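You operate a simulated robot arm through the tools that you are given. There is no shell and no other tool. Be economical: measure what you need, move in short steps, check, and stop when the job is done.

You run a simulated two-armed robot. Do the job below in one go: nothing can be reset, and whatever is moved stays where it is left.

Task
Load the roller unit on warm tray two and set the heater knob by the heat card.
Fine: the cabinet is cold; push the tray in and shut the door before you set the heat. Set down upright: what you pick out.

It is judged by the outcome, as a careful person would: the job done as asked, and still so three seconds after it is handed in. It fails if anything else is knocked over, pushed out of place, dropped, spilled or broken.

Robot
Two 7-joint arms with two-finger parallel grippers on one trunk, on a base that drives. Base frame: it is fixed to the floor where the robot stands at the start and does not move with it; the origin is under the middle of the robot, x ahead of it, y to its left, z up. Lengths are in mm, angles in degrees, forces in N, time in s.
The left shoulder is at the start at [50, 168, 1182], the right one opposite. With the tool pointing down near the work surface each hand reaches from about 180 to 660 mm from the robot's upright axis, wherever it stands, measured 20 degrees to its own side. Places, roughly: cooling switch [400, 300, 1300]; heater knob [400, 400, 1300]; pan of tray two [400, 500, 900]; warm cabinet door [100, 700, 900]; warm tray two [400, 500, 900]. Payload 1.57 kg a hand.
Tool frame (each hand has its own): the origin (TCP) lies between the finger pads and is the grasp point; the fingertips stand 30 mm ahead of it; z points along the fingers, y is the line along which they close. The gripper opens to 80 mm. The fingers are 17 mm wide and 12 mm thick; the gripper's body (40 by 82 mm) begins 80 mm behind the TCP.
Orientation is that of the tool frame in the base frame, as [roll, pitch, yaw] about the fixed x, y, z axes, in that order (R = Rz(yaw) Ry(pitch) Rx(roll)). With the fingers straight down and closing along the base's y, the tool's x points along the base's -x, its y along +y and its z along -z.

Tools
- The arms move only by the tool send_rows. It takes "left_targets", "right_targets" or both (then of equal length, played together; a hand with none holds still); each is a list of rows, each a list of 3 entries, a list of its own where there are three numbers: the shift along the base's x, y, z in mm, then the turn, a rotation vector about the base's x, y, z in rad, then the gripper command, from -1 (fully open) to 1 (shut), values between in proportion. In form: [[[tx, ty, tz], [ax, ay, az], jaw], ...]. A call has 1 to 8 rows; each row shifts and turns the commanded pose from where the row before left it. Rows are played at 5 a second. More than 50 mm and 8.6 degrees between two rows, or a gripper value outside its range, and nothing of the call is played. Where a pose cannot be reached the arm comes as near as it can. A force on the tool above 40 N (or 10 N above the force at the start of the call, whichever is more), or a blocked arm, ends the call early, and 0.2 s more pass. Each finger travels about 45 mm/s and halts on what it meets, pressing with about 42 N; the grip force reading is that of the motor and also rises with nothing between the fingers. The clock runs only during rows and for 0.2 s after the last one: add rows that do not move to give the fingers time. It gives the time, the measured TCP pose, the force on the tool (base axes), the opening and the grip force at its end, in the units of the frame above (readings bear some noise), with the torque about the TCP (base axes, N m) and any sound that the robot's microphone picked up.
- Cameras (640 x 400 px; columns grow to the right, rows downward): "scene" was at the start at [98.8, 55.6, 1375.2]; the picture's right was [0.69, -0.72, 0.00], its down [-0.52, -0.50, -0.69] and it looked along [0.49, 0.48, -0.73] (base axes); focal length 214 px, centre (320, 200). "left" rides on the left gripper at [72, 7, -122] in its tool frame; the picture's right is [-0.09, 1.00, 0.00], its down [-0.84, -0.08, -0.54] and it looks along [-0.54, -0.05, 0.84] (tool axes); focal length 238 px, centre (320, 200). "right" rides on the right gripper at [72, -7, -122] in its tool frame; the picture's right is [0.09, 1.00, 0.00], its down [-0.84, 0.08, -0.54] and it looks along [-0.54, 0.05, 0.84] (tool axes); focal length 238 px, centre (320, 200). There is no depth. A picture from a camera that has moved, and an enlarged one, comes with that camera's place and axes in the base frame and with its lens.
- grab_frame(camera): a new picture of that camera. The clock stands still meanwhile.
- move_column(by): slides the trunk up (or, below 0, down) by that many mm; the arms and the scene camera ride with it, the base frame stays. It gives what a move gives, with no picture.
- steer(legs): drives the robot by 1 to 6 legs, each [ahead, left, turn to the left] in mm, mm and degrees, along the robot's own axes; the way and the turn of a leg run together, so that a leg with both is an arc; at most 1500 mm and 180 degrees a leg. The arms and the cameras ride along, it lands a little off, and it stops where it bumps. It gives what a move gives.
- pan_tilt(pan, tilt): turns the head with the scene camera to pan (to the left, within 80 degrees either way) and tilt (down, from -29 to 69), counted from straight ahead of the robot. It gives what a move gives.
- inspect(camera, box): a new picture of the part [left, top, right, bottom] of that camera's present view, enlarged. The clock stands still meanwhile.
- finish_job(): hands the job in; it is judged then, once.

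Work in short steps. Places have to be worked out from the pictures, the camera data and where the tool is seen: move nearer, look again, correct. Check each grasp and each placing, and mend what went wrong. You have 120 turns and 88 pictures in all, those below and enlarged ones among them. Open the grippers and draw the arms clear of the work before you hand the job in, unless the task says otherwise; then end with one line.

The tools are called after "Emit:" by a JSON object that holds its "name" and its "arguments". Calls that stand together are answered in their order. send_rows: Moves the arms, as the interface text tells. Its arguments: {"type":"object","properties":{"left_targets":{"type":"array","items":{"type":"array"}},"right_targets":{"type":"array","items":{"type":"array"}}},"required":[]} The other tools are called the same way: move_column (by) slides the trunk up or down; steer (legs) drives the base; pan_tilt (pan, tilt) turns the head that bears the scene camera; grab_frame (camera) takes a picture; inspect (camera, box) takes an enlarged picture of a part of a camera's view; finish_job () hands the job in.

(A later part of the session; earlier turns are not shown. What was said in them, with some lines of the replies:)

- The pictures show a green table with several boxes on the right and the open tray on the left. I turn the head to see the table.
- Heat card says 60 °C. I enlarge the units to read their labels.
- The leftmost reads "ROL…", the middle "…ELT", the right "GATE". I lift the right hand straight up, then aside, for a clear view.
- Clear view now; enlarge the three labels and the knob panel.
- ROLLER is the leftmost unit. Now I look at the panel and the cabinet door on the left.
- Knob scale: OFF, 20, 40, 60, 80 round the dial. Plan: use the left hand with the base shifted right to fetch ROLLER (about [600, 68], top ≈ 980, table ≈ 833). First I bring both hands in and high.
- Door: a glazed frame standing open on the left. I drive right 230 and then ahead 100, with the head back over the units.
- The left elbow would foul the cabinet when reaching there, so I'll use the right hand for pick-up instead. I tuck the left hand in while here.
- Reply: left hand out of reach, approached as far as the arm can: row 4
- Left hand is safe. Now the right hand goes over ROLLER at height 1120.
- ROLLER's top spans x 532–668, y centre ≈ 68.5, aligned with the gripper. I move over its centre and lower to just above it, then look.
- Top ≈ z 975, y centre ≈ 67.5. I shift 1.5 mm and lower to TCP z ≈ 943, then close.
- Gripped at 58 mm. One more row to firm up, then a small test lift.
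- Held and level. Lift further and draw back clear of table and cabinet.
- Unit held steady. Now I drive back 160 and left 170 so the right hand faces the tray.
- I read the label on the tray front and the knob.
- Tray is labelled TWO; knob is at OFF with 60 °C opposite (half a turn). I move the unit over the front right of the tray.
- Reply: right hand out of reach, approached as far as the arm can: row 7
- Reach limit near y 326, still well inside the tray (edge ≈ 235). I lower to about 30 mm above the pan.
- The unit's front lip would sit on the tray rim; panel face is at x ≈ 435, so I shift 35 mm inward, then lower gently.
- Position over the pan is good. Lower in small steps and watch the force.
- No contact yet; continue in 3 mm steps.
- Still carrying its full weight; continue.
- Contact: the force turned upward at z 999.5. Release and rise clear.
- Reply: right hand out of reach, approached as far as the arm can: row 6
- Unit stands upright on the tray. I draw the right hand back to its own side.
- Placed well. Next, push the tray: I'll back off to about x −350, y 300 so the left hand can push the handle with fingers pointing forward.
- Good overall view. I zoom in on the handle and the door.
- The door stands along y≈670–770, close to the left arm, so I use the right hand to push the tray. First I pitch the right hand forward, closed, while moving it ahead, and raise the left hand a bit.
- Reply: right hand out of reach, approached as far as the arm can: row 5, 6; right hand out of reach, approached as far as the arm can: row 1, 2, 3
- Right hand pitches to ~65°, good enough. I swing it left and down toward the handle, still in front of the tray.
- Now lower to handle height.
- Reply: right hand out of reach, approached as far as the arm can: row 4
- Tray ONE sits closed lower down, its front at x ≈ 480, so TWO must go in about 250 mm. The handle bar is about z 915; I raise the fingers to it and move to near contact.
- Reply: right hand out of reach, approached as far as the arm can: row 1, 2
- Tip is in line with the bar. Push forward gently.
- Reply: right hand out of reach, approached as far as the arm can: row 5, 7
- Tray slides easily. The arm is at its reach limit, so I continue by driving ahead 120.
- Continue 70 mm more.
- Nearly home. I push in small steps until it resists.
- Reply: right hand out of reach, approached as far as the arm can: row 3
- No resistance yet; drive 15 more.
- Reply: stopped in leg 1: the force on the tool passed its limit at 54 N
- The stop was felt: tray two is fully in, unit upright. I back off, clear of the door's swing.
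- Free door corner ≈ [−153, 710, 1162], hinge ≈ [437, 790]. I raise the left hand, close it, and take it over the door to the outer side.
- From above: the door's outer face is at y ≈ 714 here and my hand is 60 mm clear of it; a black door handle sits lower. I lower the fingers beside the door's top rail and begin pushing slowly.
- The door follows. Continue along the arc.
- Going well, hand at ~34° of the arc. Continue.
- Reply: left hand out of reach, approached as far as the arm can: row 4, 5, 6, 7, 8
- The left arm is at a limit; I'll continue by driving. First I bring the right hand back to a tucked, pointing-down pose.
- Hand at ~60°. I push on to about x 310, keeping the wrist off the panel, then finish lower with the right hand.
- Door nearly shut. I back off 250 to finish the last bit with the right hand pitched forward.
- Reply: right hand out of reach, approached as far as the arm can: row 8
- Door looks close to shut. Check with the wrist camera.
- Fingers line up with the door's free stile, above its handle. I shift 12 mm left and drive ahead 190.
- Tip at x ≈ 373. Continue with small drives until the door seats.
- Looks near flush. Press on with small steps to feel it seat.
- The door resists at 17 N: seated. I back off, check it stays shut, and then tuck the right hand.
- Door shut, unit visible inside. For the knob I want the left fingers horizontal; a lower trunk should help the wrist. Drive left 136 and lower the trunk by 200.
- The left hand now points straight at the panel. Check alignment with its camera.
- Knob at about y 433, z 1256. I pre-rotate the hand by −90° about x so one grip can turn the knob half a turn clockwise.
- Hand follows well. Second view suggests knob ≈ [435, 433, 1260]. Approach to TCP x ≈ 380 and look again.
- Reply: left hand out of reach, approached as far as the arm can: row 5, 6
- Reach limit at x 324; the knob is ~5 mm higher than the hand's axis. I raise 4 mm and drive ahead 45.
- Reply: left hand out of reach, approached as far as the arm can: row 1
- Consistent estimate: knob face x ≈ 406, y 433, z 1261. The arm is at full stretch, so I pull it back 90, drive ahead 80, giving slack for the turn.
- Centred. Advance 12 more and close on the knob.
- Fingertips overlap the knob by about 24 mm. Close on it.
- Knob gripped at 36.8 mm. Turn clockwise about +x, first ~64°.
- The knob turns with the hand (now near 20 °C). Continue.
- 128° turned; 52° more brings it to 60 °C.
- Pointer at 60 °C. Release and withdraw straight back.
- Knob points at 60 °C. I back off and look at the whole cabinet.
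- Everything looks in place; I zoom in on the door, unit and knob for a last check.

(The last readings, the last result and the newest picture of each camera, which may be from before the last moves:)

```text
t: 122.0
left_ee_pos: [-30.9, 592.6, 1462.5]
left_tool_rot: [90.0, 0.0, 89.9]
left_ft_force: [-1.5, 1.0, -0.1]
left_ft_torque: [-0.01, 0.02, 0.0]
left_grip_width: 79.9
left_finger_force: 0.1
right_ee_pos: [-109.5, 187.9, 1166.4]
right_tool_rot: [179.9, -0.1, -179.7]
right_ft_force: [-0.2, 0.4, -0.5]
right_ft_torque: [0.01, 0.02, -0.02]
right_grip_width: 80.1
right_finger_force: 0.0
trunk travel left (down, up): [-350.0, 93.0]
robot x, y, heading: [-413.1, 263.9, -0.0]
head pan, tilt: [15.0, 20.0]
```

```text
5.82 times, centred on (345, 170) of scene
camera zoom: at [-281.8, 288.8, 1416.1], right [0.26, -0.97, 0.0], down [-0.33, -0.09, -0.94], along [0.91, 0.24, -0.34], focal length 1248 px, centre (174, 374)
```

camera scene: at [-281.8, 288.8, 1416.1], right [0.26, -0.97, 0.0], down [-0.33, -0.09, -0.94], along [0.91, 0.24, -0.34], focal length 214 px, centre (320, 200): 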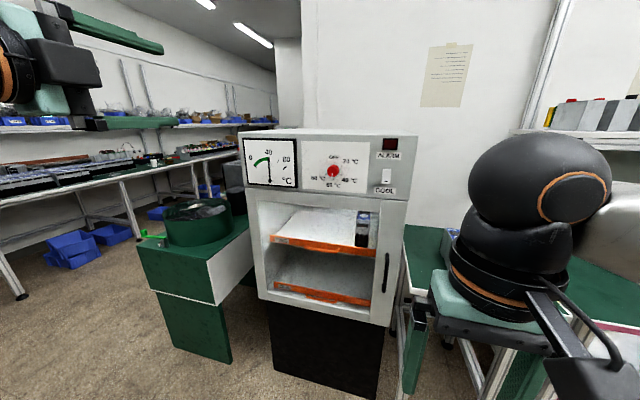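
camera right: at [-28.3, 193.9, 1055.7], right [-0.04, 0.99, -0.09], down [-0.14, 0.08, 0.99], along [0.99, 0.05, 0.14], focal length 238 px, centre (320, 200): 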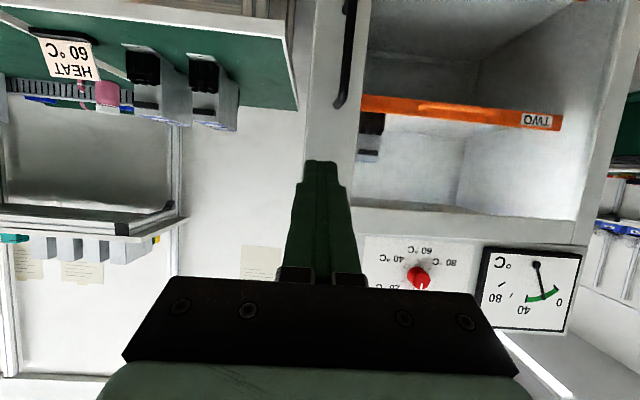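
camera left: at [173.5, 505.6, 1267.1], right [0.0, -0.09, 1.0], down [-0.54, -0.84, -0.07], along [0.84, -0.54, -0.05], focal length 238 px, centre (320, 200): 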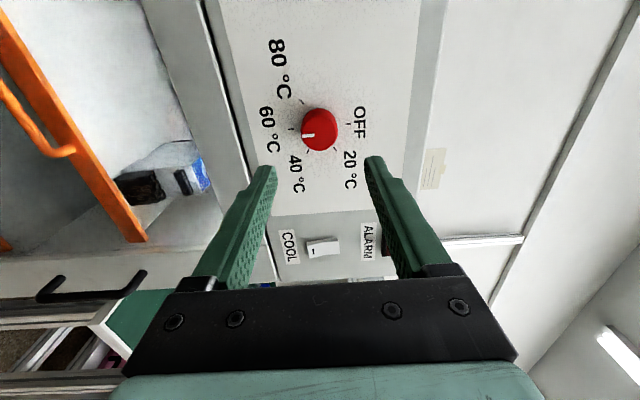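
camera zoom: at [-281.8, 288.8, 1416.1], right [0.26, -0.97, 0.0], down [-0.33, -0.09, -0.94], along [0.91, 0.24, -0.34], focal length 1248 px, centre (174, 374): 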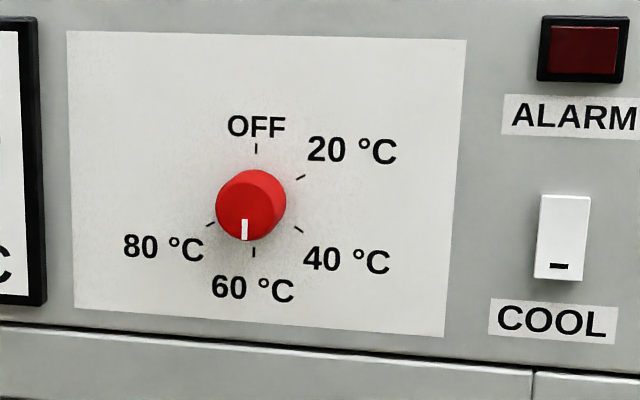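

Knob at 60 °C, door flush, unit upright. The gauge is rising; I wait a few seconds to see that it settles and no alarm comes.

Emit:
{"name": "send_rows", "arguments": {"left_targets": [[[0, 0, 0], [0, 0, 0], -1], [[0, 0, 0], [0, 0, 0], -1], [[0, 0, 0], [0, 0, 0], -1], [[0, 0, 0], [0, 0, 0], -1], [[0, 0, 0], [0, 0, 0], -1], [[0, 0, 0], [0, 0, 0], -1], [[0, 0, 0], [0, 0, 0], -1], [[0, 0, 0], [0, 0, 0], -1]]}}

Emit:
{"name": "inspect", "arguments": {"camera": "scene", "box": [240, 125, 420, 240]}}

```text
t: 123.8
left_ee_pos: [-31.7, 593.4, 1462.3]
left_tool_rot: [90.0, 0.0, 89.8]
left_ft_force: [1.0, 0.3, -0.4]
left_ft_torque: [0.01, 0.02, -0.01]
left_grip_width: 79.8
left_finger_force: 0.1
right_ee_pos: [-109.6, 186.8, 1166.2]
right_tool_rot: [179.9, 0.0, -179.6]
right_ft_force: [0.9, 0.3, -1.0]
right_ft_torque: [0.03, 0.02, 0.02]
right_grip_width: 80.0
right_finger_force: 0.1
trunk travel left (down, up): [-350.0, 93.0]
robot x, y, heading: [-411.3, 261.8, 0.0]
head pan, tilt: [15.0, 20.0]
```

```text
3.48 times, centred on (330, 182) of scene
camera zoom: at [-281.8, 288.7, 1416.1], right [0.26, -0.97, 0.0], down [-0.33, -0.09, -0.94], along [0.91, 0.24, -0.34], focal length 746 px, centre (285, 261)
```

zoom: 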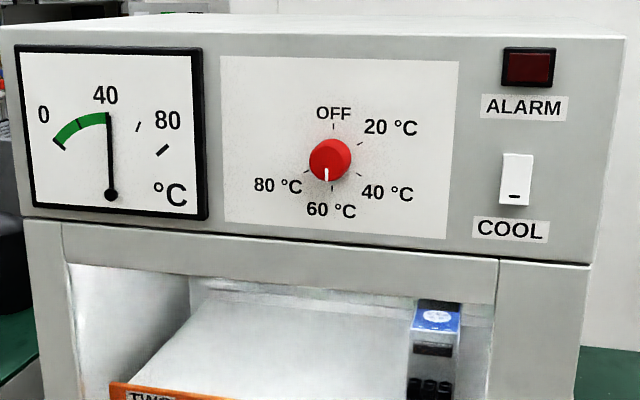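

The needle is creeping up slowly past 40; I wait some more and check the alarm lamp.

Emit:
{"name": "send_rows", "arguments": {"left_targets": [[[0, 0, 0], [0, 0, 0], -1], [[0, 0, 0], [0, 0, 0], -1], [[0, 0, 0], [0, 0, 0], -1], [[0, 0, 0], [0, 0, 0], -1], [[0, 0, 0], [0, 0, 0], -1], [[0, 0, 0], [0, 0, 0], -1], [[0, 0, 0], [0, 0, 0], -1], [[0, 0, 0], [0, 0, 0], -1]]}}

Emit:
{"name": "send_rows", "arguments": {"left_targets": [[[0, 0, 0], [0, 0, 0], -1], [[0, 0, 0], [0, 0, 0], -1], [[0, 0, 0], [0, 0, 0], -1], [[0, 0, 0], [0, 0, 0], -1], [[0, 0, 0], [0, 0, 0], -1], [[0, 0, 0], [0, 0, 0], -1], [[0, 0, 0], [0, 0, 0], -1], [[0, 0, 0], [0, 0, 0], -1]]}}

Emit:
{"name": "send_rows", "arguments": {"left_targets": [[[0, 0, 0], [0, 0, 0], -1], [[0, 0, 0], [0, 0, 0], -1], [[0, 0, 0], [0, 0, 0], -1], [[0, 0, 0], [0, 0, 0], -1], [[0, 0, 0], [0, 0, 0], -1], [[0, 0, 0], [0, 0, 0], -1], [[0, 0, 0], [0, 0, 0], -1], [[0, 0, 0], [0, 0, 0], -1]]}}

Emit:
{"name": "inspect", "arguments": {"camera": "scene", "box": [240, 125, 420, 240]}}

```text
t: 125.6
left_ee_pos: [-31.6, 593.5, 1461.5]
left_tool_rot: [90.0, 0.1, 89.8]
left_ft_force: [-0.2, 0.8, -0.2]
left_ft_torque: [0.01, 0.03, -0.03]
left_grip_width: 79.8
left_finger_force: 0.0
right_ee_pos: [-109.4, 188.8, 1166.2]
right_tool_rot: [179.9, 0.0, -179.5]
right_ft_force: [0.3, -0.1, -0.4]
right_ft_torque: [-0.01, 0.0, 0.04]
right_grip_width: 80.0
right_finger_force: 0.1
trunk travel left (down, up): [-350.0, 93.0]
robot x, y, heading: [-413.4, 263.1, -0.1]
head pan, tilt: [15.0, 20.0]
```

```text
t: 127.4
left_ee_pos: [-31.6, 593.1, 1462.9]
left_tool_rot: [90.0, 0.0, 89.8]
left_ft_force: [-0.2, 0.1, 0.3]
left_ft_torque: [0.0, -0.01, 0.03]
left_grip_width: 79.8
left_finger_force: 0.0
right_ee_pos: [-109.7, 189.0, 1165.6]
right_tool_rot: [179.9, 0.1, -179.6]
right_ft_force: [1.0, -0.2, 0.4]
right_ft_torque: [-0.01, -0.01, -0.03]
right_grip_width: 79.9
right_finger_force: 0.1
trunk travel left (down, up): [-350.0, 93.0]
robot x, y, heading: [-410.4, 262.5, -0.0]
head pan, tilt: [15.0, 20.0]
```

```text
t: 129.2
left_ee_pos: [-32.0, 592.4, 1462.1]
left_tool_rot: [90.0, 0.0, 89.9]
left_ft_force: [-0.3, -0.1, -0.1]
left_ft_torque: [0.01, -0.02, -0.02]
left_grip_width: 80.4
left_finger_force: 0.0
right_ee_pos: [-109.0, 188.1, 1167.0]
right_tool_rot: [179.9, 0.1, -179.6]
right_ft_force: [-0.2, 0.2, 0.4]
right_ft_torque: [0.01, 0.01, -0.01]
right_grip_width: 80.0
right_finger_force: 0.1
trunk travel left (down, up): [-350.0, 93.0]
robot x, y, heading: [-415.5, 263.4, -0.0]
head pan, tilt: [15.0, 20.0]
```

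```text
3.48 times, centred on (330, 182) of scene
camera zoom: at [-281.8, 288.7, 1416.1], right [0.26, -0.97, 0.0], down [-0.33, -0.09, -0.94], along [0.91, 0.24, -0.34], focal length 746 px, centre (285, 261)
```

zoom: 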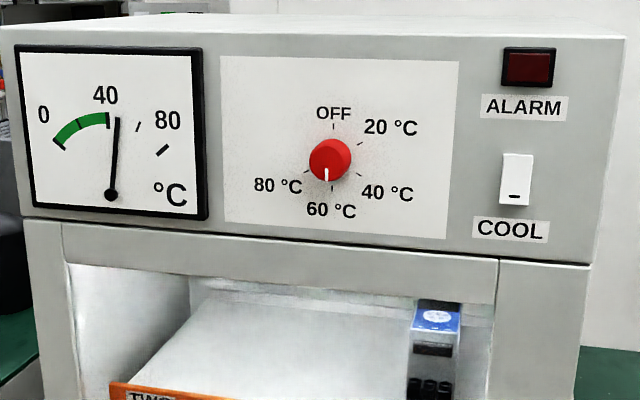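

Alarm is dark, temperature rising toward 60 as set. One longer wait to be sure it settles.

Emit:
{"name": "move_column", "arguments": {"by": -100}}

Emit:
{"name": "move_column", "arguments": {"by": 100}}

Emit:
{"name": "move_column", "arguments": {"by": -150}}

Emit:
{"name": "move_column", "arguments": {"by": 150}}

Emit:
{"name": "move_column", "arguments": {"by": -150}}

Emit:
{"name": "move_column", "arguments": {"by": 150}}

Emit:
{"name": "inspect", "arguments": {"camera": "scene", "box": [240, 125, 420, 240]}}

```text
t: 130.5
left_ee_pos: [-31.2, 593.0, 1362.4]
left_tool_rot: [90.0, 0.0, 89.7]
left_ft_force: [-0.4, -0.6, -0.4]
left_ft_torque: [-0.03, 0.0, 0.0]
left_grip_width: 80.0
left_finger_force: 0.1
right_ee_pos: [-109.1, 188.8, 1067.2]
right_tool_rot: [179.8, 0.0, -179.6]
right_ft_force: [0.4, 0.0, 0.8]
right_ft_torque: [0.0, 0.01, 0.01]
right_grip_width: 80.0
right_finger_force: 0.0
trunk travel left (down, up): [-250.0, 193.0]
robot x, y, heading: [-414.1, 264.9, 0.2]
head pan, tilt: [15.0, 20.0]
```

```text
t: 131.8
left_ee_pos: [-30.8, 592.7, 1463.6]
left_tool_rot: [90.0, 0.1, 89.7]
left_ft_force: [0.5, 0.2, -0.5]
left_ft_torque: [0.01, -0.01, -0.02]
left_grip_width: 80.0
left_finger_force: 0.1
right_ee_pos: [-110.2, 188.4, 1165.8]
right_tool_rot: [-180.0, 0.1, -179.7]
right_ft_force: [0.5, 0.6, -0.4]
right_ft_torque: [0.01, 0.0, -0.01]
right_grip_width: 79.9
right_finger_force: 0.0
trunk travel left (down, up): [-350.0, 93.0]
robot x, y, heading: [-414.0, 269.1, -0.2]
head pan, tilt: [15.0, 20.0]
```

```text
t: 133.6
left_ee_pos: [-31.5, 592.5, 1313.0]
left_tool_rot: [90.0, 0.1, 89.7]
left_ft_force: [0.4, 0.3, 0.2]
left_ft_torque: [0.02, -0.01, 0.03]
left_grip_width: 79.5
left_finger_force: 0.1
right_ee_pos: [-109.1, 188.0, 1016.2]
right_tool_rot: [179.9, 0.0, -179.6]
right_ft_force: [-0.2, 0.8, 0.5]
right_ft_torque: [0.02, -0.02, 0.0]
right_grip_width: 79.9
right_finger_force: 0.1
trunk travel left (down, up): [-200.0, 243.0]
robot x, y, heading: [-412.0, 267.0, -0.1]
head pan, tilt: [15.0, 20.0]
```

```text
t: 135.3
left_ee_pos: [-32.2, 592.2, 1462.7]
left_tool_rot: [90.0, 0.2, 89.8]
left_ft_force: [-0.9, -0.1, -0.2]
left_ft_torque: [-0.01, -0.02, 0.0]
left_grip_width: 80.0
left_finger_force: 0.0
right_ee_pos: [-109.5, 188.5, 1166.2]
right_tool_rot: [179.9, 0.0, -179.6]
right_ft_force: [0.8, 0.9, 0.3]
right_ft_torque: [-0.01, 0.0, 0.0]
right_grip_width: 79.8
right_finger_force: 0.1
trunk travel left (down, up): [-350.0, 93.0]
robot x, y, heading: [-410.3, 263.5, 0.2]
head pan, tilt: [15.0, 20.0]
```

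```text
t: 137.1
left_ee_pos: [-30.5, 593.7, 1312.8]
left_tool_rot: [90.1, 0.1, 89.7]
left_ft_force: [0.8, 0.3, -0.6]
left_ft_torque: [0.01, 0.0, 0.01]
left_grip_width: 79.9
left_finger_force: 0.0
right_ee_pos: [-109.3, 188.2, 1016.3]
right_tool_rot: [179.9, 0.0, -179.5]
right_ft_force: [0.2, -0.3, 0.4]
right_ft_torque: [-0.01, 0.01, -0.02]
right_grip_width: 80.2
right_finger_force: 0.0
trunk travel left (down, up): [-200.0, 243.0]
robot x, y, heading: [-411.6, 262.7, -0.0]
head pan, tilt: [15.0, 20.0]
```

```text
t: 138.8
left_ee_pos: [-30.8, 593.1, 1463.3]
left_tool_rot: [90.0, 0.1, 89.9]
left_ft_force: [-0.9, 0.2, 0.2]
left_ft_torque: [-0.04, -0.01, -0.03]
left_grip_width: 80.0
left_finger_force: 0.1
right_ee_pos: [-109.7, 187.7, 1164.7]
right_tool_rot: [-180.0, 0.0, -179.6]
right_ft_force: [0.2, 0.2, 0.3]
right_ft_torque: [0.03, 0.01, 0.01]
right_grip_width: 79.9
right_finger_force: 0.0
trunk travel left (down, up): [-350.0, 93.0]
robot x, y, heading: [-415.5, 267.3, 0.2]
head pan, tilt: [15.0, 20.0]
```

```text
3.48 times, centred on (330, 182) of scene
camera zoom: at [-281.7, 288.7, 1416.1], right [0.26, -0.97, 0.0], down [-0.33, -0.09, -0.94], along [0.91, 0.24, -0.34], focal length 746 px, centre (285, 261)
```

zoom: 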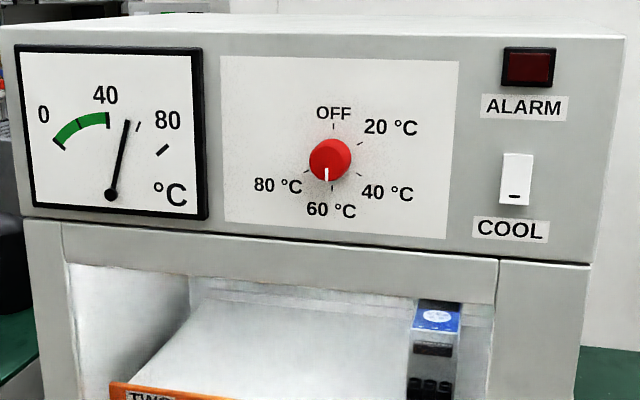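

The rise is slowing as the needle nears the 60 mark, with no alarm. Everything is in place, so I hand it in.

Emit:
{"name": "finish_job", "arguments": {}}

```text
The job is handed in.
```

The roller unit is upright on warm tray two. The tray is pushed fully in and the door is shut. I then set the heater knob to 60 °C as the heat card says; the gauge was still rising towards 60 at hand-in, with no alarm.
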